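You operate a simulated robot arm through the tools that you are given. There is no shell and no other tool. Be economical: measure what you need, move in short steps, check, and stop when the job is done.

Carry out the task below with a simulated robot arm. There is one attempt and no reset: what you move stays moved.

JOB
Move the pin to the card's plate, zero the gauge and test-pull.
Fine: the stack is let down gently and the counter ends on one lift.
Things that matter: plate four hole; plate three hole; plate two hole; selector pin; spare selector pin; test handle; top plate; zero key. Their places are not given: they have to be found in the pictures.

Only the result counts: the job must be done as asked and must still hold three seconds after the hand-in. Knocking over, shifting, dropping, spilling or breaking anything else fails it.

ROBOT AND FRAMES
A 6-joint arm with a two-finger parallel gripper, fixed in place. Base frame: the origin is at the foot of the arm, x ahead of it, y to its left, z up. Units: cm, degrees, N and s.
With the tool pointing down near the work surface it reaches from about 26 to 68 cm from the base axis. Its first joint turns from -66.0 to 66.0 degrees. Payload 2.9 kg.
The TCP is the grasp point between the finger pads, 3 cm short of the fingertips. In the tool frame z runs along the fingers and y along their closing line. Largest opening 11 cm; finger width 2, thickness 1; the body of the gripper, 4.8 by 11.2 cm, starts 5.5 cm behind the TCP.
Orientation is that of the tool frame in the base frame, as a unit quaternion [w, x, y, z]. With the fingers straight down and closing along the base's y, the tool's x points along the base's -x, its y along +y and its z along -z.

CONTROLS
- The arm moves only by the tool step_arm. Its argument "plan" is a list of rows, each an object of numbers (a shift or turn left out is 0, a gripper value left out holds the last): "tx", "ty", "tz": the shift along the base's x, y, z in units of 250 mm (1.0 is 250 mm); "ax", "ay", "az": the turn, a rotation vector about the base's x, y, z in units of 45 degrees (1.0 is 45 degrees); "gripper": the opening, from 0 (shut) to 1 (fully open). In form: [{"tx": .., "ty": .., "tz": .., "ax": .., "ay": .., "az": .., "gripper": ..}, ...]. A call has 1 to 8 rows; each row is the pose to reach, as a shift and turn from the pose commanded when the call began. A call with a number of a shift or a turn outside -1 to 1 is refused whole. Rows are played at 5 a second. More than 5 cm and 8.6 degrees between two rows, or a gripper value outside its range, and nothing of the call is played. Where a pose cannot be reached the arm comes as near as it can. A force on the tool above 40 N (or 10 N above the force at the start of the call, whichever is more), or a blocked arm, ends the call early, and 0.2 s more pass. The fingers move at their own pace (about 10.8 cm/s each) and stop on an object; they squeeze with about 29 N. The grip force told is the motor's: it shows also when the fingers shut on nothing. Time passes only in rows, and 0.2 s behind the last, so rows that repeat a pose let the fingers close. It gives the time, the measured TCP pose, the force on the tool (base axes), the opening and the grip force at its end, in the units of the frame above (readings bear some noise), with the torque about the TCP (base axes, N m) and any sound that the robot's microphone picked up.
- Cameras (640 x 400 px; columns grow to the right, rows downward): "scene" is fixed at [9.56, 42.62, 138.73]; the picture's right is [-0.70, -0.72, 0.00], its down [-0.29, 0.28, -0.91] and it looks along [0.66, -0.64, -0.41] (base axes); focal length 256 px, centre (320, 200). "wrist" rides on the gripper at [7.3, 1.7, -10.3] in the tool frame; the picture's right is [-0.23, 0.97, 0.00], its down [-0.76, -0.18, -0.62] and it looks along [-0.61, -0.14, 0.78] (tool axes); focal length 222 px, centre (320, 200).
- capture(camera): a new picture of that camera. The clock stands still meanwhile.
- pixel_to_xyz(camera, pixels): for up to 12 pixels [column, row] of the newest picture of that camera ("zoom" is the newest enlarged one), the place [x, y, z] in the base frame of the surface seen there, good to about 0.2 cm, but the place of the scene camera against the robot may be out by one fixed shift of up to 2.5 cm in any direction. The clock stands still meanwhile.
- close_up(camera, box): a new picture of the part [left, top, right, bottom] of that camera's present view, enlarged. The clock stands still meanwhile.
- sign_off(): hands the job in; it is judged then, once.

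Work in short steps. Measure before you move; look again where a grasp or a placing could have gone wrong, and mend it. You have 80 turns and 54 pictures in all, those below and enlarged ones among them. Open the gripper and draw the arm clear of the work before you hand the job in, unless the task says otherwise; then end with one line.

The tools are called by a JSON object that holds its "method" and its "body". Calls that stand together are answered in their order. step_arm: Moves the arm, as the interface text tells. Its arguments: {"type":"object","properties":{"plan":{"type":"array","items":{"type":"object","properties":{"tx":{"type":"number"},"ty":{"type":"number"},"tz":{"type":"number"},"ax":{"type":"number"},"ay":{"type":"number"},"az":{"type":"number"},"gripper":{"type":"number"}}}}},"required":["plan"]} The other tools are called the same way: capture (camera) takes a picture; pixel_to_xyz (camera, pixels) gives the place of the surface under pixels of a picture; close_up (camera, box) takes an enlarged picture of a part of a camera's view; sign_off () hands the job in.

At the start:

```text
t: 0.0
tcp_pos: [30.92, -7.19, 135.86]
tcp_rot: [0.001, 0.001, 1.0, 0.001]
wrist_force: [0.0, 0.3, -0.6]
moment: [-0.01, 0.01, 0.04]
gripper_width: 11.01
grip_force: 0.1
```

scene: 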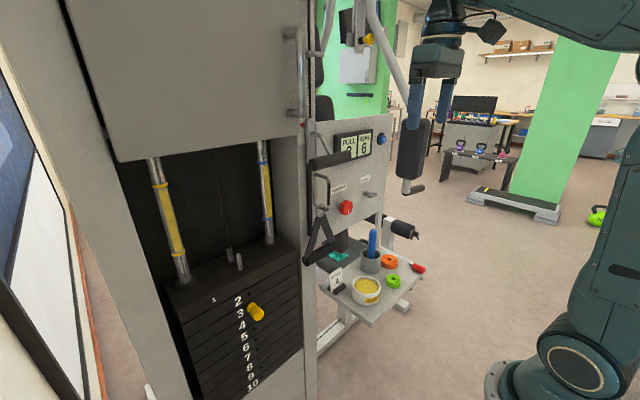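
wrist: 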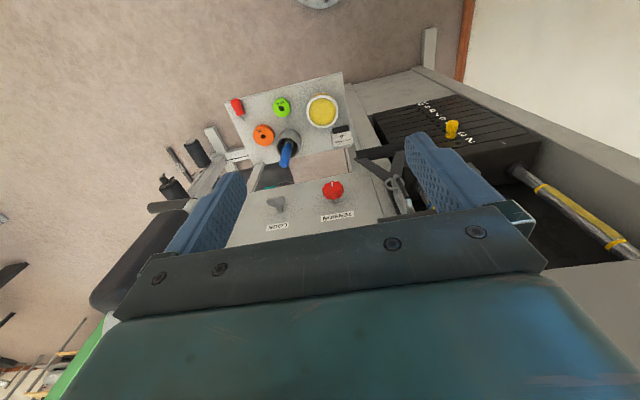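

The scene shows a weight stack with a yellow pin at (256,312), a panel at (350,180) and a tray with a card at (336,282). I take enlarged views to read these.

{"method": "close_up", "body": {"camera": "scene", "box": [160, 220, 320, 400]}}

{"method": "close_up", "body": {"camera": "scene", "box": [300, 110, 430, 220]}}

{"method": "close_up", "body": {"camera": "scene", "box": [300, 210, 440, 310]}}

{"method": "close_up", "body": {"camera": "wrist", "box": [200, 60, 500, 240]}}

```text
2.22 times, centred on (240, 310) of scene
```

zoom: 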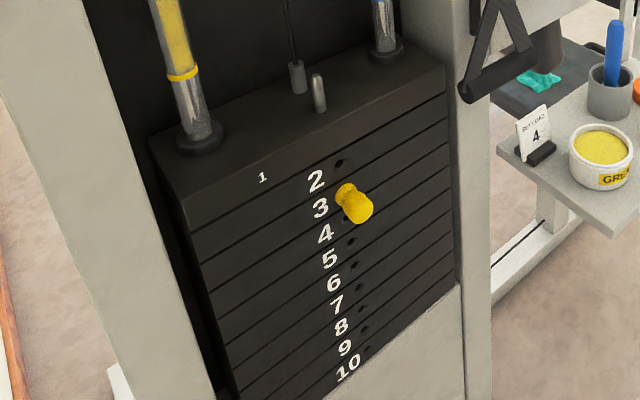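

```text
3.64 times, centred on (365, 165) of scene
```

zoom: 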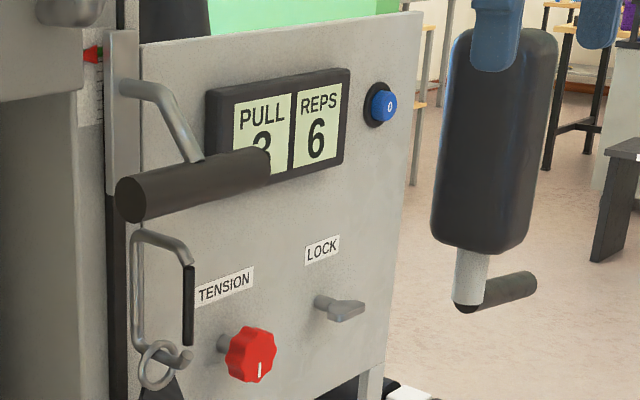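

```text
4.00 times, centred on (370, 260) of scene
```

zoom: 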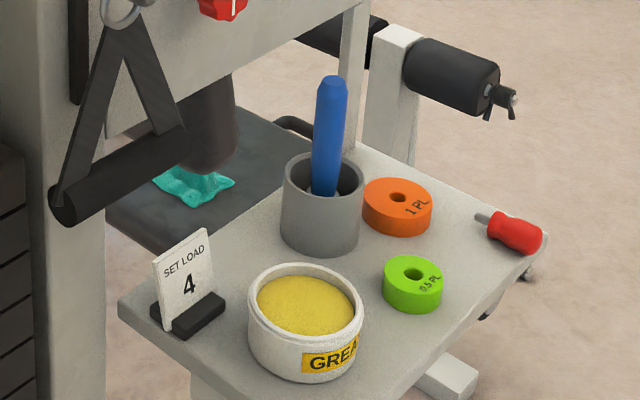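

```text
2.13 times, centred on (350, 150) of wrist
```

zoom: 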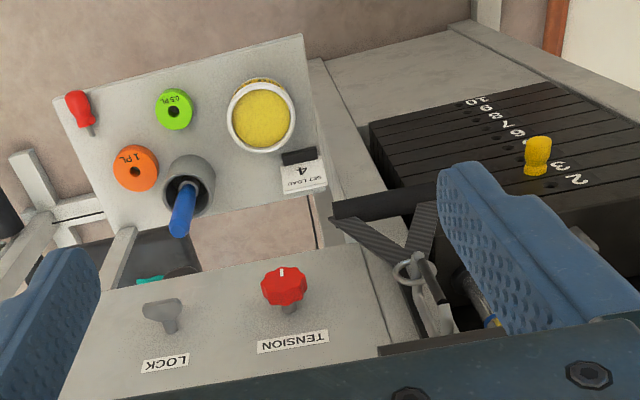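

The card reads 4, and the yellow pin sits in plate 3. I measure features in both cameras to find the scene camera's shift.

{"method": "pixel_to_xyz", "body": {"camera": "wrist", "pixels": [[452, 126], [333, 190], [322, 111], [288, 150], [264, 134], [449, 141], [464, 143], [392, 182], [375, 153], [276, 204], [341, 136], [372, 110]]}}

{"method": "pixel_to_xyz", "body": {"camera": "scene", "pixels": [[257, 313], [345, 208], [367, 285], [373, 238], [381, 139], [350, 155], [320, 242], [328, 185], [370, 195], [337, 283], [240, 265], [312, 165]]}}

{"method": "close_up", "body": {"camera": "scene", "box": [210, 270, 290, 320]}}

```text
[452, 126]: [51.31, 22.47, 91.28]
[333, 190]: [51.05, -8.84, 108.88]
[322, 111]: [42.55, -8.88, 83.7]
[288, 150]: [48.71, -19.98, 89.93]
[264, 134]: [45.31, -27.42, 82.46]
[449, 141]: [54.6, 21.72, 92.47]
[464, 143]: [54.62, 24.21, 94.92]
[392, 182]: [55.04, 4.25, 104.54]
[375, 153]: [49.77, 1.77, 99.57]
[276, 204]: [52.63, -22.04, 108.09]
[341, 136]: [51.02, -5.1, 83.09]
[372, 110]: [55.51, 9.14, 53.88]
```

```text
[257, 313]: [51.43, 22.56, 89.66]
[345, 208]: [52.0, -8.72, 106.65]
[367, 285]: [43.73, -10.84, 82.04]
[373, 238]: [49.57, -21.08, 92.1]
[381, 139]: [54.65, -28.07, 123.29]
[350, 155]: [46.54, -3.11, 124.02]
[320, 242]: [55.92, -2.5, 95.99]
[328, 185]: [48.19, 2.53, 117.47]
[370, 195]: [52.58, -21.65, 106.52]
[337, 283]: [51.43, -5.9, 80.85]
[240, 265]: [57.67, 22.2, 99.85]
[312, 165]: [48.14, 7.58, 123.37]
```

```text
8.00 times, centred on (250, 295) of scene
```

zoom: 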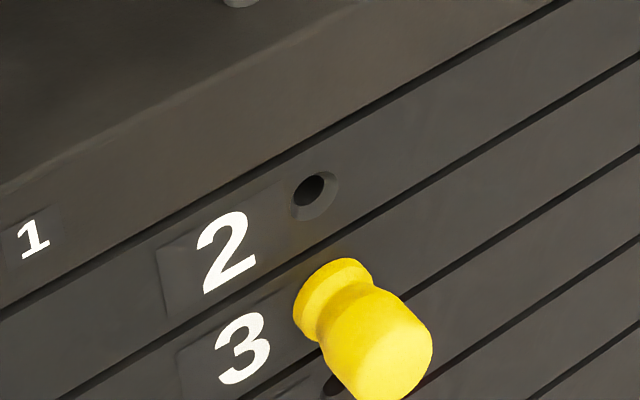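

Pin is in plate 3 and points along -x. I measure the holes and pin contour here, then look at plate 4 region.

{"method": "pixel_to_xyz", "body": {"camera": "zoom", "pixels": [[315, 190], [330, 386], [310, 300], [325, 305], [390, 350], [385, 375], [420, 330], [355, 385], [240, 250], [245, 350], [340, 215], [430, 270]]}}

{"method": "close_up", "body": {"camera": "wrist", "box": [380, 90, 520, 170]}}

{"method": "close_up", "body": {"camera": "scene", "box": [210, 295, 290, 345]}}

```text
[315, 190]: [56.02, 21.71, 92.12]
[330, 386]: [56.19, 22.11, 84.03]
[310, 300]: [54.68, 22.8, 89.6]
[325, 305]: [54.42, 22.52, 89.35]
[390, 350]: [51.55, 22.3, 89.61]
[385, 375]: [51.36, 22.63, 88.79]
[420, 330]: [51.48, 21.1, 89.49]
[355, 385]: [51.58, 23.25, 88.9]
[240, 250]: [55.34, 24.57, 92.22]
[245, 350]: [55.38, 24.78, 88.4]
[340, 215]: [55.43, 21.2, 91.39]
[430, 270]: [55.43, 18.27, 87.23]
```

```text
4.57 times, centred on (450, 130) of wrist
```

zoom: 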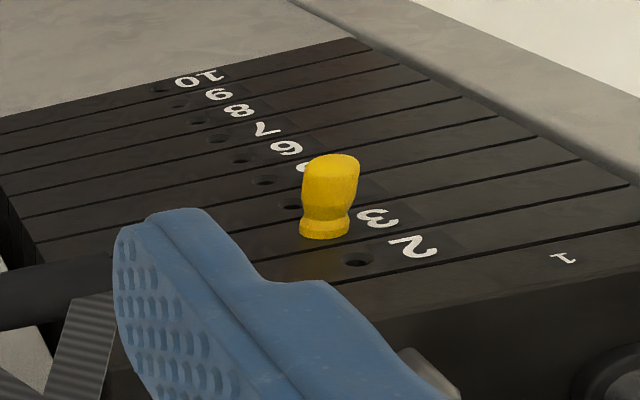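

```text
8.00 times, centred on (250, 320) of scene
```

zoom: 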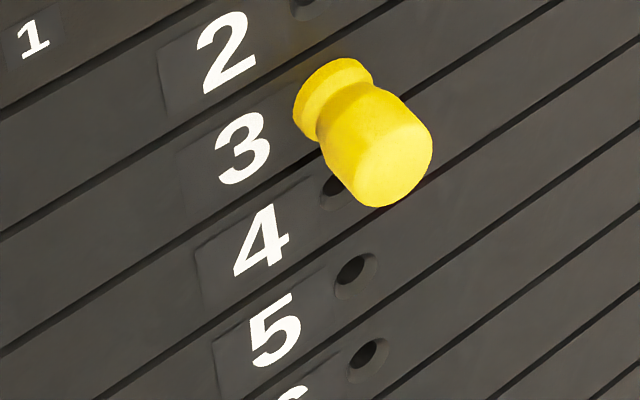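

I measure holes 4, 5, 6 and plate edges in this enlarged view.

{"method": "pixel_to_xyz", "body": {"camera": "zoom", "pixels": [[303, 4], [330, 188], [350, 270], [363, 354], [376, 270], [390, 355], [400, 155], [385, 130], [335, 85], [425, 125], [375, 205], [355, 60]]}}

{"method": "capture", "body": {"camera": "wrist"}}

{"method": "pixel_to_xyz", "body": {"camera": "wrist", "pixels": [[458, 147], [438, 130], [432, 125], [427, 120], [451, 140], [452, 137], [451, 127], [452, 124], [446, 130], [458, 128]]}}

```text
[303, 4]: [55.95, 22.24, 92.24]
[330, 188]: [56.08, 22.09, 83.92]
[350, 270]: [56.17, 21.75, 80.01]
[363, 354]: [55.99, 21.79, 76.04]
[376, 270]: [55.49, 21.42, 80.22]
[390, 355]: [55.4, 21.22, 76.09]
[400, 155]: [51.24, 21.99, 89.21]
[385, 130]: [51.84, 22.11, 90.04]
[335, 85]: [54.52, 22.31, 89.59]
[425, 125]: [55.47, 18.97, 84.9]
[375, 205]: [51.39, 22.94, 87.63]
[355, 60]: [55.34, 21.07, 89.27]
```

```text
44 pictures are left
```

wrist: 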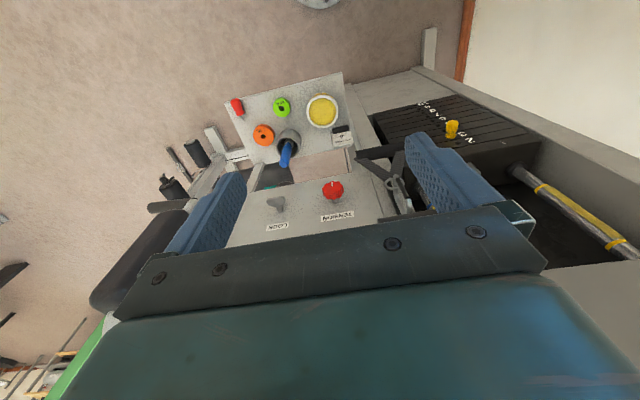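

```text
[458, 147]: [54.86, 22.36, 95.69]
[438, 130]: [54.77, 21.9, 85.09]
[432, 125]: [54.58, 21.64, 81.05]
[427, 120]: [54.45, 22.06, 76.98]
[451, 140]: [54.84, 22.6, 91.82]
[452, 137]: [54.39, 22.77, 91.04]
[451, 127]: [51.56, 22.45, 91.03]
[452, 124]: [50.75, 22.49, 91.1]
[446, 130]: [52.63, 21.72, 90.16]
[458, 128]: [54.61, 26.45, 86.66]
```

Hole spacing is about 4 cm, with hole 4 at scene z≈84. I measure the shroud, handle and frame to plan a clear approach.

{"method": "pixel_to_xyz", "body": {"camera": "scene", "pixels": [[120, 120], [200, 140], [298, 80], [270, 60], [120, 220], [310, 320], [300, 160], [415, 160], [408, 185], [300, 350], [312, 265], [340, 60]]}}

{"method": "pixel_to_xyz", "body": {"camera": "wrist", "pixels": [[458, 143], [444, 132], [438, 126], [432, 121], [420, 120], [620, 330], [570, 200], [130, 250], [160, 190]]}}

```text
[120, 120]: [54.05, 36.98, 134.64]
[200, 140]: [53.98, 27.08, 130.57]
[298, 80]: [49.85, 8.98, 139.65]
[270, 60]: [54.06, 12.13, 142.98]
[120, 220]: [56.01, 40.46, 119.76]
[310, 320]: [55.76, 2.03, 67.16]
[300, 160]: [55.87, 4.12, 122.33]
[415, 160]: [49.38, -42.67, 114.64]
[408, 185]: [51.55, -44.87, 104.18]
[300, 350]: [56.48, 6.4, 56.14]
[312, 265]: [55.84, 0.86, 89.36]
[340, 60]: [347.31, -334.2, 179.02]
```

```text
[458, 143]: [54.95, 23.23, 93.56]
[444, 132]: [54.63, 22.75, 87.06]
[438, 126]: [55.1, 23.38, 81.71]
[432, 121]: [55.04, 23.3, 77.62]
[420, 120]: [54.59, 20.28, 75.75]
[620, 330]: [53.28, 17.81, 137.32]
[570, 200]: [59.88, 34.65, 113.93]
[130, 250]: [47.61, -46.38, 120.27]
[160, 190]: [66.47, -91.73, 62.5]
```

All obstacles lie at x > 45, so I swing toward the stack staying at x≈31 while tilting the tool up 45°.

{"method": "step_arm", "body": {"plan": [{"ty": 0.08, "tz": -0.08, "ay": -0.1667}, {"ty": 0.16, "tz": -0.16, "ay": -0.333}, {"ty": 0.26, "tz": -0.26, "ay": -0.5}, {"ty": 0.36, "tz": -0.36, "ay": -0.667}, {"ty": 0.48, "tz": -0.48, "ay": -0.833}, {"ty": 0.6, "tz": -0.6, "ay": -1.0, "gripper": 0.5}]}}

```text
t: 1.4
tcp_pos: [30.77, 7.88, 121.01]
tcp_rot: [0.384, 0.0, 0.923, 0.0]
wrist_force: [0.1, 0.5, -0.7]
moment: [-0.01, -0.03, 0.0]
gripper_width: 5.53
grip_force: 0.0
out of reach, approached as far as the arm can: row 2
```

The tool reached 45° tilt; I continue to 90° while moving down toward pin height.

{"method": "step_arm", "body": {"plan": [{"tx": 0.05, "ty": 0.09, "tz": -0.12, "ay": -0.1667}, {"tx": 0.1, "ty": 0.18, "tz": -0.24, "ay": -0.333}, {"tx": 0.15, "ty": 0.27, "tz": -0.36, "ay": -0.5}, {"tx": 0.2, "ty": 0.36, "tz": -0.48, "ay": -0.667}, {"tx": 0.25, "ty": 0.46, "tz": -0.62, "ay": -0.833}, {"tx": 0.3, "ty": 0.56, "tz": -0.76, "ay": -1.0}, {"tx": 0.32, "ty": 0.56, "tz": -0.9, "ay": -1.0}, {"tx": 0.34, "ty": 0.56, "tz": -1.0, "ay": -1.0}]}}

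{"method": "capture", "body": {"camera": "wrist"}}

{"method": "capture", "body": {"camera": "scene"}}

```text
t: 3.2
tcp_pos: [43.9, 26.24, 100.65]
tcp_rot: [0.688, 0.002, 0.726, -0.002]
wrist_force: [0.4, 0.1, 0.2]
moment: [-0.01, 0.02, 0.03]
gripper_width: 5.51
grip_force: 0.0
out of reach, approached as far as the arm can: row 4, 6, 7, 8
```

```text
43 pictures are left
```

wrist: 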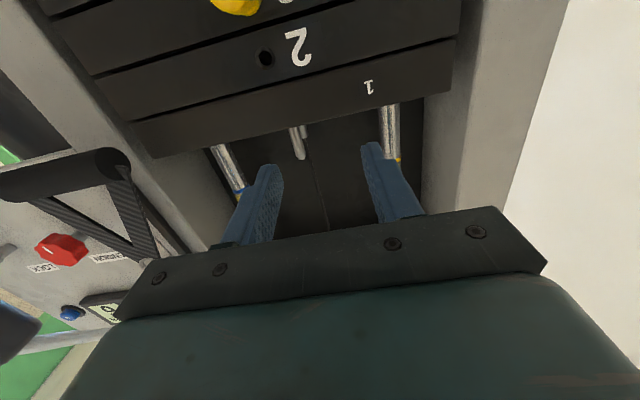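

```text
42 pictures are left
```

scene: 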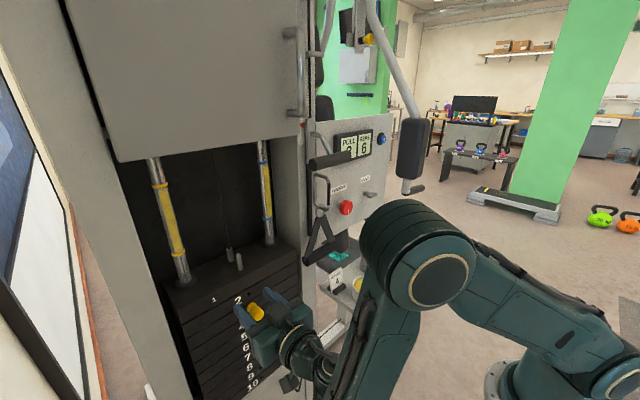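

The arm couldn't fully reach the horizontal pose (TCP 43.9, 26.2, 100.7). I pitch back about 30° so the wrist sits higher and see where it lands.

{"method": "step_arm", "body": {"plan": [{"ay": 0.167}, {"ay": 0.333}, {"ay": 0.5}, {"ay": 0.667}, {"ay": 0.667}]}}

```text
t: 4.4
tcp_pos: [43.9, 26.13, 100.65]
tcp_rot: [0.475, 0.0, 0.88, -0.001]
wrist_force: [-0.2, 0.3, -0.3]
moment: [0.0, 0.02, 0.0]
gripper_width: 5.5
grip_force: 0.0
```

The baseline is the reached pose. Pitch is now 57° from vertical; I move to y≈22.3 and down to z≈93, staying at x≈44.

{"method": "step_arm", "body": {"plan": [{"ty": -0.08, "tz": -0.08}, {"ty": -0.15, "tz": -0.16}, {"ty": -0.15, "tz": -0.24}, {"ty": -0.15, "tz": -0.3}]}}

{"method": "capture", "body": {"camera": "wrist"}}

```text
t: 5.4
tcp_pos: [43.82, 22.51, 92.99]
tcp_rot: [0.476, 0.001, 0.879, -0.002]
wrist_force: [0.6, 0.5, 0.0]
moment: [0.03, -0.04, 0.0]
gripper_width: 5.5
grip_force: 0.0
```

```text
41 pictures are left
```

wrist: 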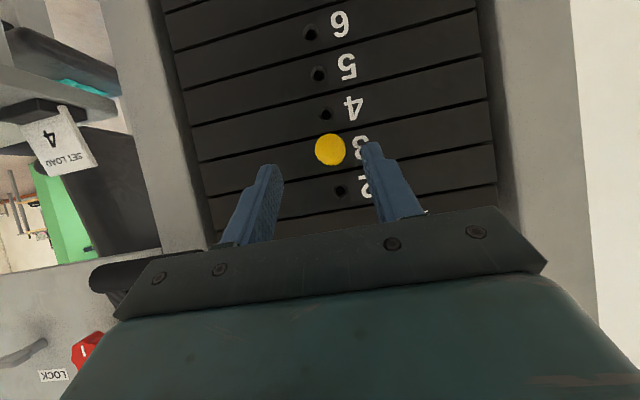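

Now a good view: pin head at (330,149), holes 4 at (326,113), 5 at (318,74), 2 at (341,191). I measure them in the wrist camera.

{"method": "pixel_to_xyz", "body": {"camera": "wrist", "pixels": [[330, 149], [326, 114], [318, 74], [341, 191], [310, 34], [330, 136], [330, 162], [316, 149], [344, 149], [300, 120], [290, 60]]}}

{"method": "close_up", "body": {"camera": "wrist", "box": [230, 90, 430, 215]}}

```text
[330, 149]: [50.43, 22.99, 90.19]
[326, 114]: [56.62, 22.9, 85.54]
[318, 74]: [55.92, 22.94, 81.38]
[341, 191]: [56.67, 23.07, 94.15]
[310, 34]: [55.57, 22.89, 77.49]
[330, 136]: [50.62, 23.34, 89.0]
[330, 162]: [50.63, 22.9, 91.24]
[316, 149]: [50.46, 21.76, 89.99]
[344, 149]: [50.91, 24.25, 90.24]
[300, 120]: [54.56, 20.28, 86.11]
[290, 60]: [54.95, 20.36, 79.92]
```

```text
3.20 times, centred on (330, 152) of wrist
```

zoom: 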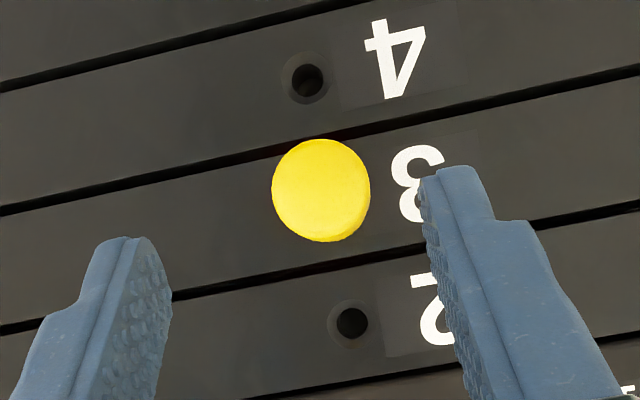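

Pin axis at y≈23.0, z≈90.1, head x 50.4–54.5. I move forward so the pads straddle the head, keeping tips short of the plate.

{"method": "step_arm", "body": {"plan": [{"tx": 0.07, "ty": 0.02, "tz": -0.02}, {"tx": 0.14, "ty": 0.02, "tz": -0.044}, {"tx": 0.21, "ty": 0.02, "tz": -0.066}, {"tx": 0.25, "ty": 0.02, "tz": -0.08}, {"tx": 0.283, "ty": 0.02, "tz": -0.088}]}}

{"method": "close_up", "body": {"camera": "wrist", "box": [200, 80, 440, 230]}}

```text
t: 6.6
tcp_pos: [50.97, 22.88, 90.77]
tcp_rot: [0.476, 0.0, 0.879, -0.001]
wrist_force: [-0.3, -0.1, -0.3]
moment: [-0.03, 0.0, 0.03]
gripper_width: 5.5
grip_force: 0.1
```

```text
2.67 times, centred on (320, 155) of wrist
```

zoom: 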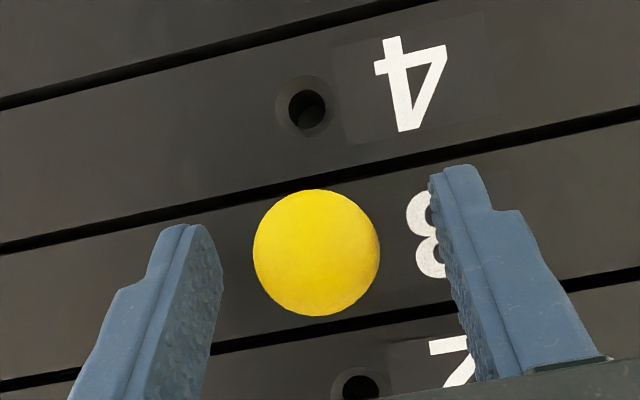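

The head lies between the pads. I close the gripper.

{"method": "step_arm", "body": {"plan": [{"gripper": 0.1}, {"gripper": 0.1}, {"gripper": 0.1}]}}

{"method": "close_up", "body": {"camera": "wrist", "box": [200, 80, 440, 230]}}

```text
t: 7.4
tcp_pos: [50.93, 22.95, 90.89]
tcp_rot: [0.477, 0.001, 0.879, -0.002]
wrist_force: [3.0, 3.6, -3.2]
moment: [0.05, 0.13, 0.1]
gripper_width: 2.51
grip_force: 28.9
```

```text
2.67 times, centred on (320, 155) of wrist
```

zoom: 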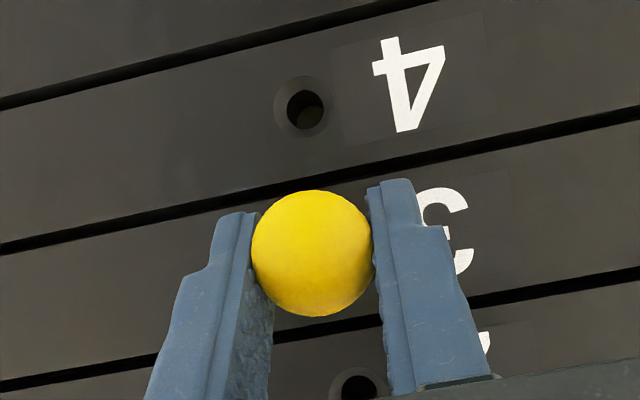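

The head is gripped (2.51 cm). I pull straight back along -x in small rows, watching the force.

{"method": "step_arm", "body": {"plan": [{"tx": -0.02}, {"tx": -0.05}, {"tx": -0.09}, {"tx": -0.13}, {"tx": -0.17}]}}

{"method": "capture", "body": {"camera": "wrist"}}

```text
t: 8.6
tcp_pos: [46.52, 22.89, 90.88]
tcp_rot: [0.478, 0.001, 0.879, -0.002]
wrist_force: [-0.6, -0.2, 0.0]
moment: [0.01, 0.02, 0.04]
gripper_width: 2.53
grip_force: 29.0
```

```text
37 pictures are left
```

wrist: 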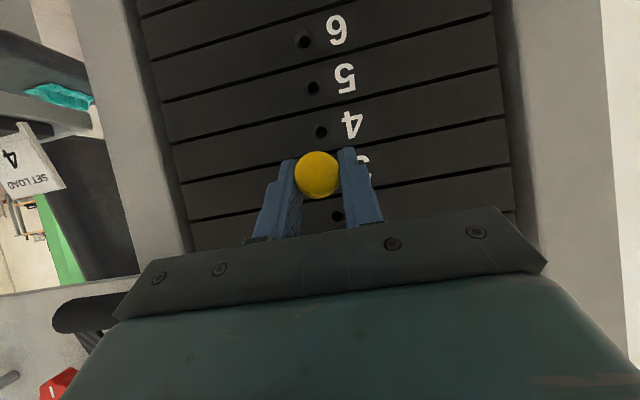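

The pin came along without force. I pull 6 cm more and look from the scene camera.

{"method": "step_arm", "body": {"plan": [{"tx": -0.06}, {"tx": -0.12}, {"tx": -0.18}, {"tx": -0.24}]}}

{"method": "close_up", "body": {"camera": "scene", "box": [200, 260, 320, 340]}}

{"method": "capture", "body": {"camera": "wrist"}}

```text
t: 9.6
tcp_pos: [40.55, 22.91, 90.75]
tcp_rot: [0.477, 0.003, 0.879, -0.003]
wrist_force: [-0.8, -0.6, 0.0]
moment: [0.03, -0.01, 0.02]
gripper_width: 2.52
grip_force: 29.4
```

```text
5.00 times, centred on (260, 300) of scene
```

zoom: 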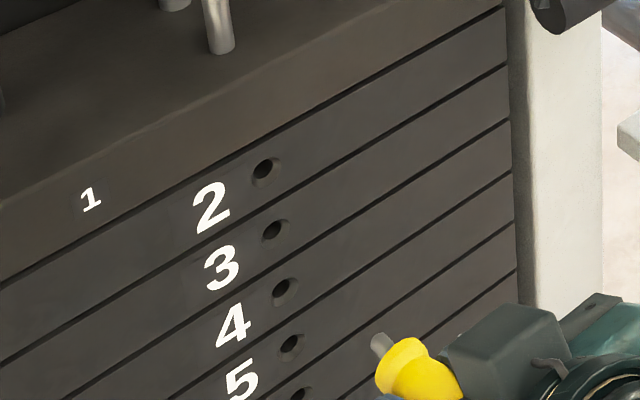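

```text
35 pictures are left
```

wrist: 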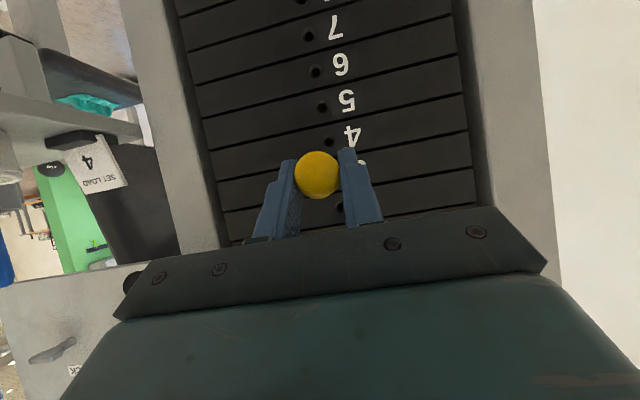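

The pin is out with its shaft visible. I measure the holes 2–5 and pin shaft in this enlarged scene view.

{"method": "pixel_to_xyz", "body": {"camera": "zoom", "pixels": [[260, 172], [268, 233], [280, 290], [287, 345], [274, 166], [283, 226], [293, 284], [300, 339], [375, 340], [385, 347], [390, 355], [405, 375]]}}

{"method": "pixel_to_xyz", "body": {"camera": "wrist", "pixels": [[339, 207], [329, 142], [322, 107], [315, 72], [317, 174]]}}

```text
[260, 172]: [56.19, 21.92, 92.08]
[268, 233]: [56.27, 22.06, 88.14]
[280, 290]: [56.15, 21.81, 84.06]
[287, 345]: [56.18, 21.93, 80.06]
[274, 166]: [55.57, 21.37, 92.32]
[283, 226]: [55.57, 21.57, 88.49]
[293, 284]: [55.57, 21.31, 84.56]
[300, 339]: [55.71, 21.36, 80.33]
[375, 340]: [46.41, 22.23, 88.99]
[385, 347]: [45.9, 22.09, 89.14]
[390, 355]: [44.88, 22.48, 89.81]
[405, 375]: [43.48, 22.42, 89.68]
```

```text
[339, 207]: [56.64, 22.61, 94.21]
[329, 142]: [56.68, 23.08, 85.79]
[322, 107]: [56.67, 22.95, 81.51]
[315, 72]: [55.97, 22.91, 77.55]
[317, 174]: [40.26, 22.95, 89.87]
```

Hole spacing is 4.0 cm and hole 4 has the same y as hole 3. I lower by 4.0 cm, move closer to x≈46, and check alignment.

{"method": "step_arm", "body": {"plan": [{"tz": -0.06}, {"tz": -0.12}, {"tx": 0.04, "tz": -0.157}, {"tx": 0.12, "tz": -0.157}, {"tx": 0.2, "tz": -0.157}]}}

{"method": "close_up", "body": {"camera": "scene", "box": [220, 280, 300, 330]}}

{"method": "close_up", "body": {"camera": "wrist", "box": [240, 80, 400, 180]}}

```text
t: 10.8
tcp_pos: [45.63, 23.03, 86.9]
tcp_rot: [0.476, 0.002, 0.879, -0.002]
wrist_force: [-0.1, -0.3, -0.6]
moment: [-0.02, -0.01, 0.02]
gripper_width: 2.51
grip_force: 29.1
```

```text
8.00 times, centred on (260, 305) of scene
```

zoom: 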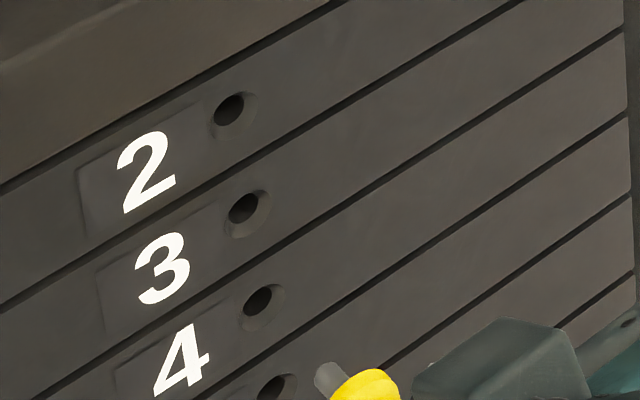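

```text
4.00 times, centred on (320, 130) of wrist
```

zoom: 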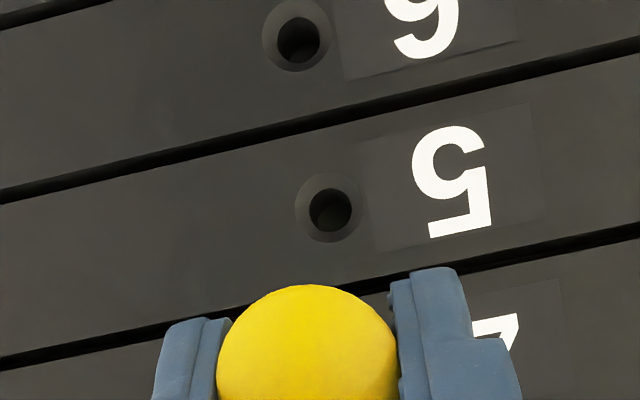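

The shaft tip is at about (325,378) in the enlarged scene view, hole 4 at (258,300). I measure both for height comparison.

{"method": "close_up", "body": {"camera": "scene", "box": [230, 300, 290, 340]}}

```text
10.00 times, centred on (260, 320) of scene
```

zoom: 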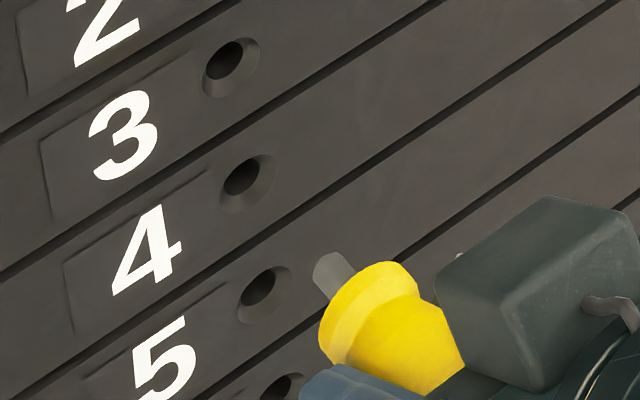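

I measure the shaft and hole-4 rim points.

{"method": "pixel_to_xyz", "body": {"camera": "zoom", "pixels": [[322, 262], [330, 270], [338, 262], [345, 270], [328, 285], [340, 280], [257, 160], [235, 208], [268, 165], [225, 190], [385, 280], [345, 335]]}}

```text
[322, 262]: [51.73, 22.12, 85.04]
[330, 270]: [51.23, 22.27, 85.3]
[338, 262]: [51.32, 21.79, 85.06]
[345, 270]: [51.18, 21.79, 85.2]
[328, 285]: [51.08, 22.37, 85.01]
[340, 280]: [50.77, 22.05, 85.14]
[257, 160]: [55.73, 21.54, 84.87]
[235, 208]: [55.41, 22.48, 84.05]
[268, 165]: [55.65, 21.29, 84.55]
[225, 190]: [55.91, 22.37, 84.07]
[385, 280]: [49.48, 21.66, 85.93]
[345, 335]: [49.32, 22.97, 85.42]
```

Relative motion (3.99 cm drop, same y) matches the hole spacing, so I insert forward gently in small rows, halting on force.

{"method": "step_arm", "body": {"plan": [{"tx": 0.04}, {"tx": 0.08}, {"tx": 0.11}, {"tx": 0.13}, {"tx": 0.15}, {"tx": 0.17}]}}

{"method": "close_up", "body": {"camera": "scene", "box": [220, 290, 280, 330]}}

```text
t: 12.2
tcp_pos: [49.86, 22.89, 86.92]
tcp_rot: [0.476, 0.002, 0.879, -0.003]
wrist_force: [-0.4, 0.6, -0.6]
moment: [-0.01, 0.0, -0.04]
gripper_width: 2.53
grip_force: 28.6
```

```text
10.00 times, centred on (250, 310) of scene
```

zoom: 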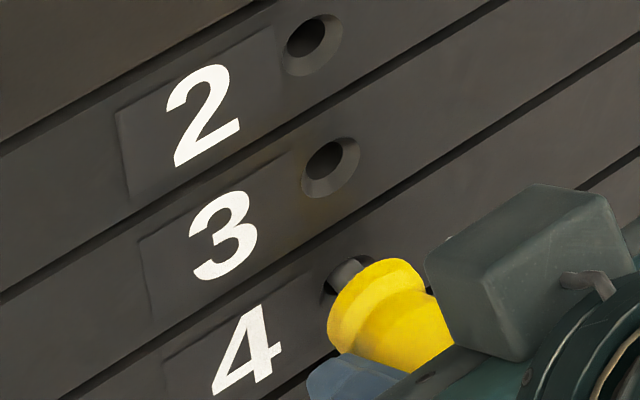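

The shaft is entering hole 4 with no resistance. I push on to the original seated depth (TCP x≈50.95) and a touch more.

{"method": "step_arm", "body": {"plan": [{"tx": 0.02}, {"tx": 0.036}, {"tx": 0.044}, {"tx": 0.05}, {"tx": 0.054}]}}

{"method": "close_up", "body": {"camera": "scene", "box": [220, 290, 280, 330]}}

```text
t: 13.4
tcp_pos: [51.17, 22.97, 86.81]
tcp_rot: [0.475, 0.001, 0.88, -0.002]
wrist_force: [-19.3, 4.5, -2.0]
moment: [0.02, 0.21, 0.08]
gripper_width: 2.53
grip_force: 29.2
```

```text
10.00 times, centred on (250, 310) of scene
```

zoom: 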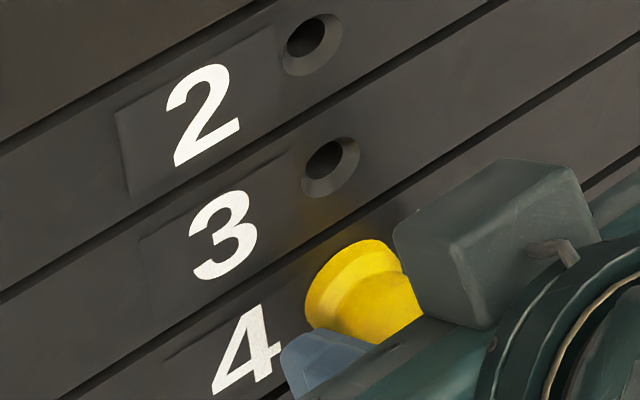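

The head is against the plate (19 N). I open the fingers, then back off along -x.

{"method": "step_arm", "body": {"plan": [{"gripper": 0.5}, {"gripper": 0.5}, {"gripper": 0.5}]}}

{"method": "step_arm", "body": {"plan": [{"tx": -0.08, "tz": 0.03}, {"tx": -0.16, "tz": 0.06}, {"tx": -0.24, "tz": 0.09}, {"tx": -0.34, "tz": 0.12}, {"tx": -0.42, "tz": 0.16}]}}

{"method": "capture", "body": {"camera": "wrist"}}

```text
t: 14.2
tcp_pos: [51.31, 22.89, 86.85]
tcp_rot: [0.477, 0.0, 0.879, -0.001]
wrist_force: [-0.4, 0.8, 0.1]
moment: [-0.02, 0.0, -0.01]
gripper_width: 5.5
grip_force: 0.0
```

```text
t: 15.4
tcp_pos: [40.82, 22.93, 90.99]
tcp_rot: [0.477, 0.001, 0.879, -0.001]
wrist_force: [0.0, 0.1, -0.3]
moment: [-0.01, -0.01, -0.01]
gripper_width: 5.51
grip_force: 0.0
```

```text
29 pictures are left
```

wrist: 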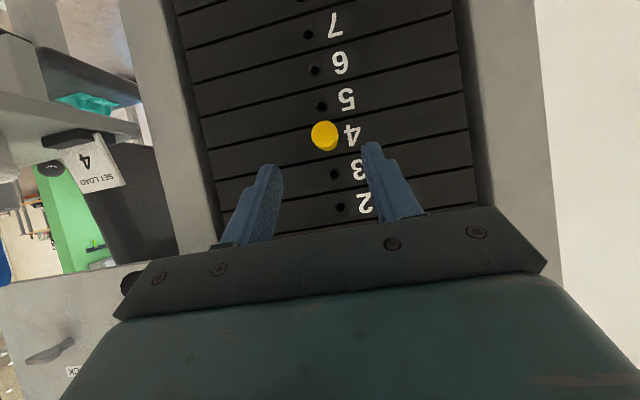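

The pin is in plate 4. Next, the zero key, which I place at about (53.7, -27, 124.4) after correcting for the scene shift; I travel there at x≈36, in two calls.

{"method": "step_arm", "body": {"plan": [{"tx": -0.06, "ty": -0.08, "tz": 0.12}, {"tx": -0.12, "ty": -0.18, "tz": 0.26}, {"tx": -0.16, "ty": -0.3, "tz": 0.4}, {"tx": -0.18, "ty": -0.42, "tz": 0.54}, {"tx": -0.18, "ty": -0.54, "tz": 0.68}, {"tx": -0.18, "ty": -0.66, "tz": 0.8}, {"tx": -0.18, "ty": -0.8, "tz": 0.9}, {"tx": -0.18, "ty": -0.96, "tz": 1.0}]}}

{"method": "step_arm", "body": {"plan": [{"ty": -0.16, "tz": 0.08}, {"ty": -0.32, "tz": 0.16}, {"ty": -0.48, "tz": 0.22}, {"ty": -0.64, "tz": 0.26}, {"ty": -0.8, "tz": 0.28}, {"ty": -0.96, "tz": 0.28}]}}

{"method": "capture", "body": {"camera": "wrist"}}

```text
t: 17.2
tcp_pos: [36.11, -1.04, 115.95]
tcp_rot: [0.477, 0.001, 0.879, -0.003]
wrist_force: [-0.2, -0.1, 0.9]
moment: [0.01, -0.01, -0.05]
gripper_width: 5.5
grip_force: 0.1
out of reach, approached as far as the arm can: row 4, 5
```

```text
t: 18.6
tcp_pos: [36.13, -25.03, 122.92]
tcp_rot: [0.477, 0.0, 0.879, -0.002]
wrist_force: [0.0, 0.0, 1.0]
moment: [0.01, -0.04, -0.02]
gripper_width: 5.53
grip_force: 0.0
```

```text
28 pictures are left
```

wrist: 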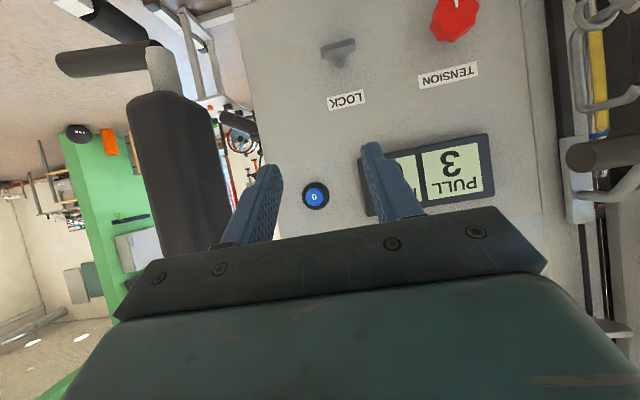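

The zero key is at (315,196), PULL shows 3. I measure it, the panel, and the nearby roller pad and handles.

{"method": "pixel_to_xyz", "body": {"camera": "wrist", "pixels": [[315, 196], [305, 190], [327, 196], [340, 220], [170, 120], [200, 130], [205, 210], [110, 62], [600, 155], [595, 100], [470, 140], [610, 200]]}}

{"method": "close_up", "body": {"camera": "scene", "box": [296, 120, 376, 260]}}

```text
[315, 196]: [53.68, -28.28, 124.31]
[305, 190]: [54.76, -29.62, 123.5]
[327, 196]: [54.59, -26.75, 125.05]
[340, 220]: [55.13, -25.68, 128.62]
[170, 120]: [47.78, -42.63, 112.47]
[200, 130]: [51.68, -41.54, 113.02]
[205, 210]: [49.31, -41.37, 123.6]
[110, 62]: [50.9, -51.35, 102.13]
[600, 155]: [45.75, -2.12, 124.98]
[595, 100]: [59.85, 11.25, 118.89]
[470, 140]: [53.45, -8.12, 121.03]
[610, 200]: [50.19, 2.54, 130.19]
```

```text
2.86 times, centred on (336, 190) of scene
```

zoom: 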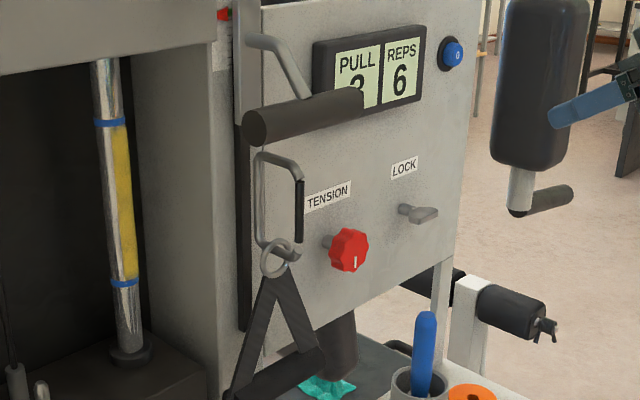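

Key face at about (53.6, -28.2, 124.3). I close the fingers and approach to a couple of centimetres in front of it.

{"method": "step_arm", "body": {"plan": [{"tx": 0.08, "ty": -0.06, "tz": 0.05, "gripper": 0.0}, {"tx": 0.2, "ty": -0.129, "tz": 0.087}, {"tx": 0.32, "ty": -0.129, "tz": 0.087}, {"tx": 0.42, "ty": -0.129, "tz": 0.087}, {"tx": 0.49, "ty": -0.129, "tz": 0.087}]}}

{"method": "close_up", "body": {"camera": "wrist", "box": [220, 100, 420, 225]}}

```text
t: 19.8
tcp_pos: [48.48, -28.25, 124.93]
tcp_rot: [0.477, 0.001, 0.879, -0.002]
wrist_force: [-0.4, -0.4, -1.0]
moment: [-0.03, -0.02, 0.03]
gripper_width: 0.03
grip_force: 28.8
```

```text
3.20 times, centred on (320, 162) of wrist
```

zoom: 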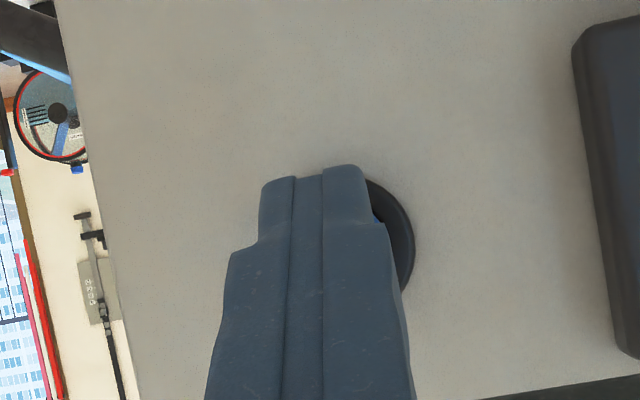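

The fingertips are in front of the key. I press forward in small steps until a force or click registers.

{"method": "step_arm", "body": {"plan": [{"tx": 0.03}, {"tx": 0.06}, {"tx": 0.075}, {"tx": 0.085}, {"tx": 0.095}]}}

{"method": "close_up", "body": {"camera": "scene", "box": [320, 115, 400, 165]}}

```text
t: 21.0
tcp_pos: [50.88, -28.3, 124.97]
tcp_rot: [0.476, 0.001, 0.879, -0.001]
wrist_force: [-2.2, -0.2, -0.7]
moment: [0.01, 0.05, -0.03]
gripper_width: 0.0
grip_force: 28.5
```

```text
8.00 times, centred on (360, 140) of scene
```

zoom: 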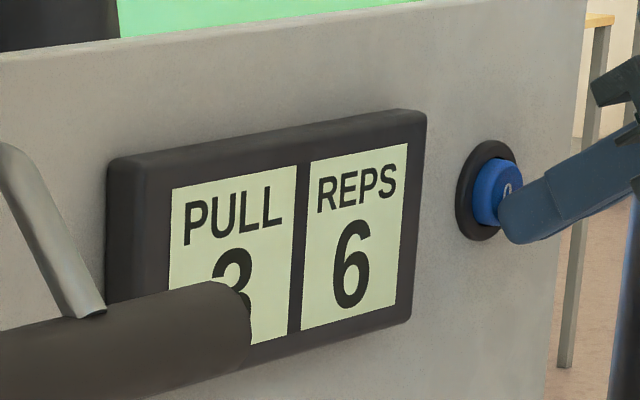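

Contact on the key has begun (2 N), REPS still 6. I press a few millimetres further.

{"method": "step_arm", "body": {"plan": [{"tx": 0.008}, {"tx": 0.016}, {"tx": 0.022}, {"tx": 0.022}]}}

{"method": "close_up", "body": {"camera": "scene", "box": [320, 115, 400, 165]}}

```text
t: 22.0
tcp_pos: [51.22, -28.27, 124.98]
tcp_rot: [0.475, 0.002, 0.88, -0.002]
wrist_force: [-38.7, 4.3, 1.0]
moment: [-0.05, 0.29, 0.15]
gripper_width: 0.01
grip_force: 29.4
heard: click
```

```text
8.00 times, centred on (360, 140) of scene
```

zoom: 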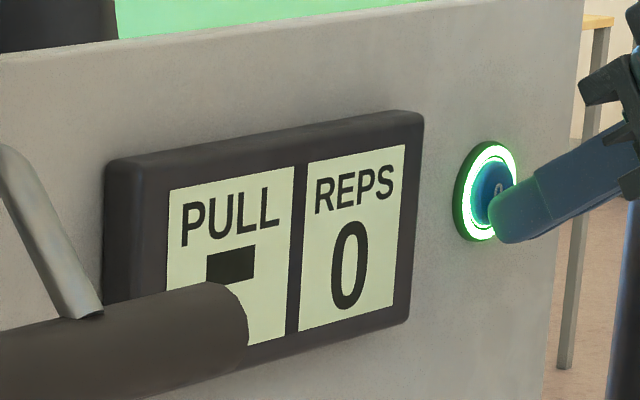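

REPS reads 0 and the key clicked and lit. I back off and move to look at the handles near (46,-2,125) from the front.

{"method": "step_arm", "body": {"plan": [{"tx": -0.03}, {"tx": -0.12}, {"tx": -0.26}, {"tx": -0.42}, {"tx": -0.58, "tz": -0.04, "gripper": 0.7}, {"tx": -0.66, "ty": 0.14, "tz": -0.12}, {"tx": -0.7, "ty": 0.3, "tz": -0.2}, {"tx": -0.7, "ty": 0.46, "tz": -0.28}]}}

{"method": "step_arm", "body": {"plan": [{"ty": 0.14, "tz": -0.1}, {"ty": 0.28, "tz": -0.18}, {"ty": 0.4, "tz": -0.26}]}}

{"method": "capture", "body": {"camera": "wrist"}}

{"method": "capture", "body": {"camera": "scene"}}

```text
t: 23.8
tcp_pos: [33.87, -16.64, 117.97]
tcp_rot: [0.477, 0.001, 0.879, -0.003]
wrist_force: [0.0, 0.0, 1.0]
moment: [0.02, 0.0, -0.02]
gripper_width: 7.72
grip_force: 0.0
```

```text
t: 24.6
tcp_pos: [34.56, -7.03, 112.15]
tcp_rot: [0.476, 0.001, 0.879, -0.001]
wrist_force: [-0.8, 0.2, -1.1]
moment: [0.0, 0.0, -0.02]
gripper_width: 7.71
grip_force: 0.0
out of reach, approached as far as the arm can: row 3
```

```text
23 pictures are left
```

wrist: 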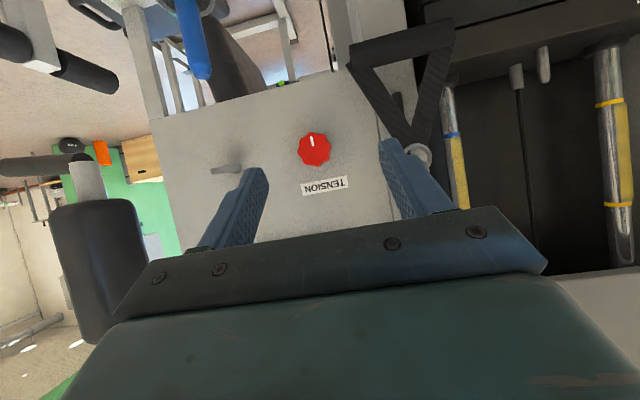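

```text
22 pictures are left
```

scene: 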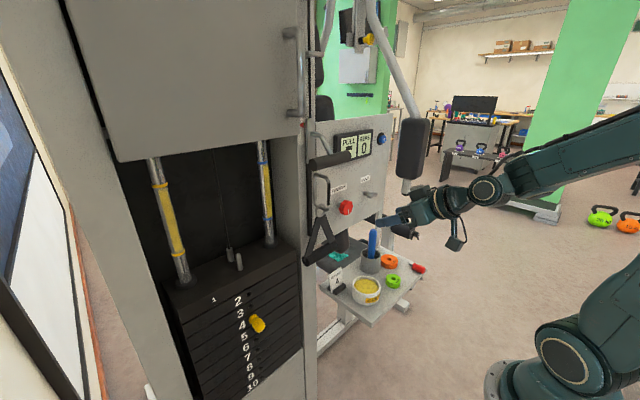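

I need the bar handle in view below TCP height, so I rise to about z=134 near y≈-3.

{"method": "step_arm", "body": {"plan": [{"tx": -0.03, "ty": 0.04, "tz": 0.18}, {"tx": -0.05, "ty": 0.08, "tz": 0.36}, {"tx": -0.05, "ty": 0.12, "tz": 0.54}, {"tx": -0.05, "ty": 0.15, "tz": 0.72}, {"tx": -0.05, "ty": 0.15, "tz": 0.85}]}}

{"method": "capture", "body": {"camera": "wrist"}}

```text
t: 25.8
tcp_pos: [33.33, -3.19, 133.52]
tcp_rot: [0.476, 0.002, 0.879, -0.003]
wrist_force: [0.6, 0.6, 0.3]
moment: [-0.02, -0.01, -0.02]
gripper_width: 7.7
grip_force: 0.0
```

```text
21 pictures are left
```

wrist: 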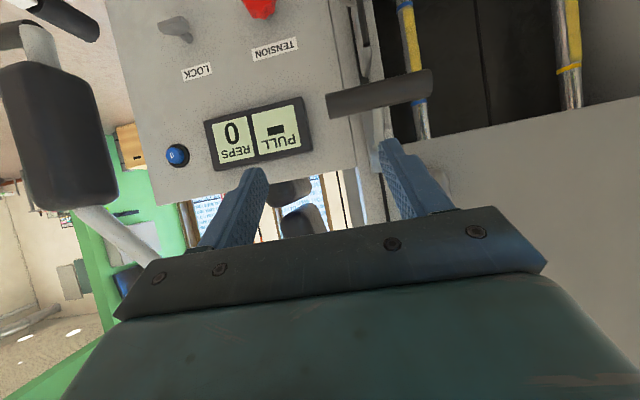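

The bar handle runs from (327,103) to (430,82). I take an enlarged view and measure it.

{"method": "close_up", "body": {"camera": "wrist", "box": [280, 0, 480, 190]}}

{"method": "pixel_to_xyz", "body": {"camera": "wrist", "pixels": [[332, 103], [380, 93], [425, 83], [354, 98], [403, 88], [380, 80], [382, 106], [356, 130], [385, 130], [362, 40], [330, 60], [377, 40]]}}

{"method": "close_up", "body": {"camera": "scene", "box": [290, 110, 380, 270]}}

```text
2.11 times, centred on (380, 95) of wrist
```

zoom: 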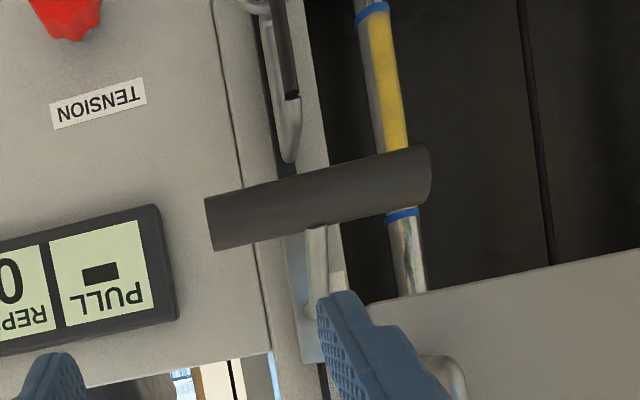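

```text
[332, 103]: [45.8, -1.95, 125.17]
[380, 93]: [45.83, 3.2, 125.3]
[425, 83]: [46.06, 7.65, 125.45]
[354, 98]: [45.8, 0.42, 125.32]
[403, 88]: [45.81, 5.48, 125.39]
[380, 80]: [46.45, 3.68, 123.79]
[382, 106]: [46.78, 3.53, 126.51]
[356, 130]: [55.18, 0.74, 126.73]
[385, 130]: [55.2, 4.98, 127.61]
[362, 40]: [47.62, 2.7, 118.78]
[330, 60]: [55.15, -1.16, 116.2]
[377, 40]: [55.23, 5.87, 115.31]
```

```text
2.50 times, centred on (335, 190) of scene
```

zoom: 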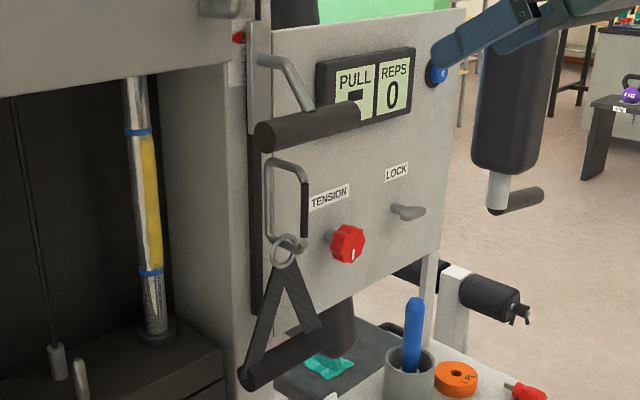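

The bar (axis x≈47.1, z≈125.1, y −2.3…8.2) rides a slotted carriage, with the strap hanging at y≈2.7. I roll the gripper 90° about its own axis so the fingers close above/below the bar, first 45°.

{"method": "step_arm", "body": {"plan": [{"ax": 0.139, "az": -0.0915}, {"ax": 0.279, "az": -0.183}, {"ax": 0.418, "az": -0.2745}, {"ax": 0.557, "az": -0.366}, {"ax": 0.697, "az": -0.4575}, {"ax": 0.836, "az": -0.549}]}}

{"method": "step_arm", "body": {"plan": [{"ax": 0.139, "az": -0.0915}, {"ax": 0.279, "az": -0.183}, {"ax": 0.418, "az": -0.2745}, {"ax": 0.557, "az": -0.366}, {"ax": 0.697, "az": -0.4575}, {"ax": 0.836, "az": -0.549}]}}

{"method": "capture", "body": {"camera": "wrist"}}

```text
t: 27.2
tcp_pos: [33.22, -3.23, 133.51]
tcp_rot: [0.44, 0.339, 0.812, 0.179]
wrist_force: [0.5, 0.5, -0.7]
moment: [-0.01, 0.01, 0.01]
gripper_width: 7.68
grip_force: 0.0
```

```text
t: 28.6
tcp_pos: [33.35, -3.26, 133.44]
tcp_rot: [0.335, 0.625, 0.621, 0.334]
wrist_force: [-0.3, 0.1, -0.2]
moment: [-0.01, 0.06, 0.03]
gripper_width: 7.72
grip_force: 0.0
```

```text
18 pictures are left
```

wrist: 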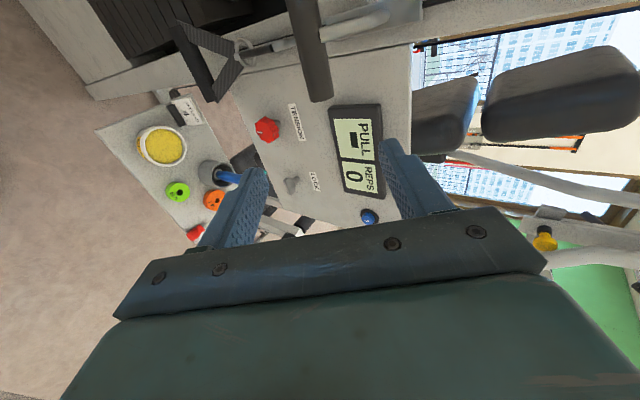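

Roll complete, with the bar clear in view. I approach along the tool axis to straddle the bar at y≈−0.4, away from the strap clip.

{"method": "step_arm", "body": {"plan": [{"tx": 0.1, "ty": 0.06, "tz": -0.05}, {"tx": 0.182, "ty": 0.114, "tz": -0.094}, {"tx": 0.27, "ty": 0.114, "tz": -0.152}, {"tx": 0.36, "ty": 0.114, "tz": -0.211}, {"tx": 0.44, "ty": 0.114, "tz": -0.263}, {"tx": 0.518, "ty": 0.114, "tz": -0.314}]}}

{"method": "capture", "body": {"camera": "wrist"}}

{"method": "close_up", "body": {"camera": "scene", "box": [290, 100, 390, 180]}}

```text
t: 30.0
tcp_pos: [46.28, -0.32, 125.62]
tcp_rot: [0.336, 0.624, 0.622, 0.333]
wrist_force: [0.3, 0.0, -0.8]
moment: [-0.01, -0.03, 0.01]
gripper_width: 7.71
grip_force: 0.1
```

```text
17 pictures are left
```

wrist: 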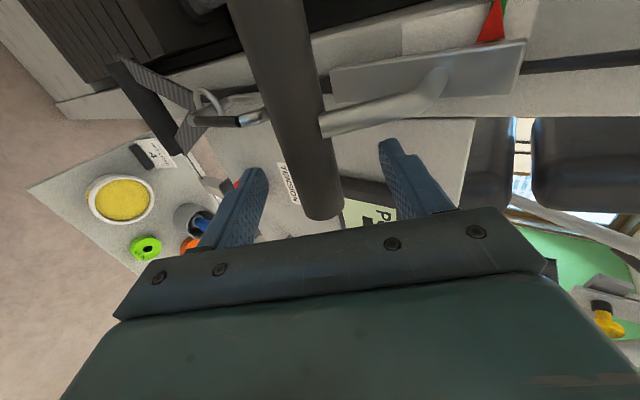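

```text
5.00 times, centred on (340, 140) of scene
```

zoom: 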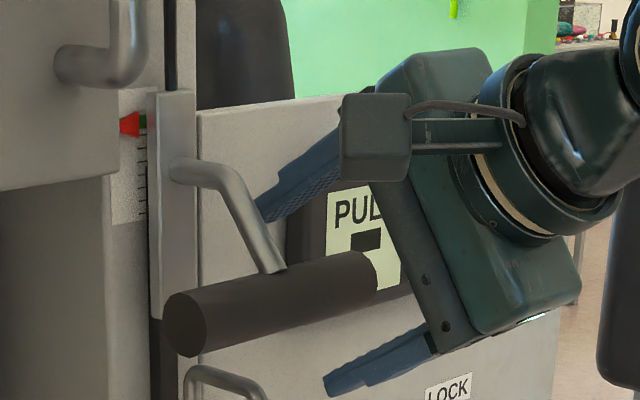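

The bar passes between the fingers and the carriage with a red pointer on a scale is confirmed. I close on the bar.

{"method": "step_arm", "body": {"plan": [{"gripper": 0.15}, {"gripper": 0.15}, {"gripper": 0.15}, {"gripper": 0.15}]}}

{"method": "close_up", "body": {"camera": "scene", "box": [295, 110, 355, 170]}}

```text
t: 31.0
tcp_pos: [46.21, -0.45, 125.44]
tcp_rot: [0.335, 0.624, 0.623, 0.332]
wrist_force: [-12.2, -0.5, -9.2]
moment: [0.0, 0.17, 0.01]
gripper_width: 2.74
grip_force: 45.0
```

```text
6.67 times, centred on (325, 140) of scene
```

zoom: 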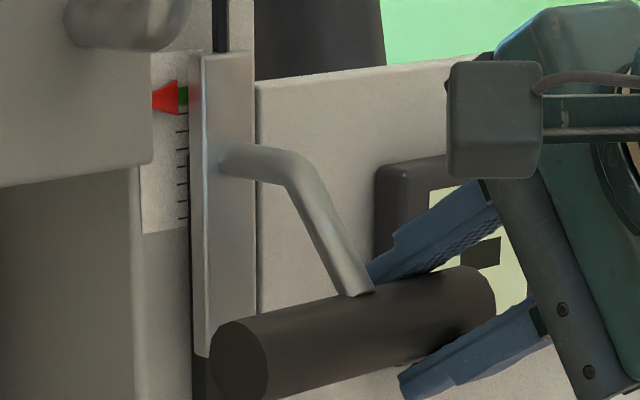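

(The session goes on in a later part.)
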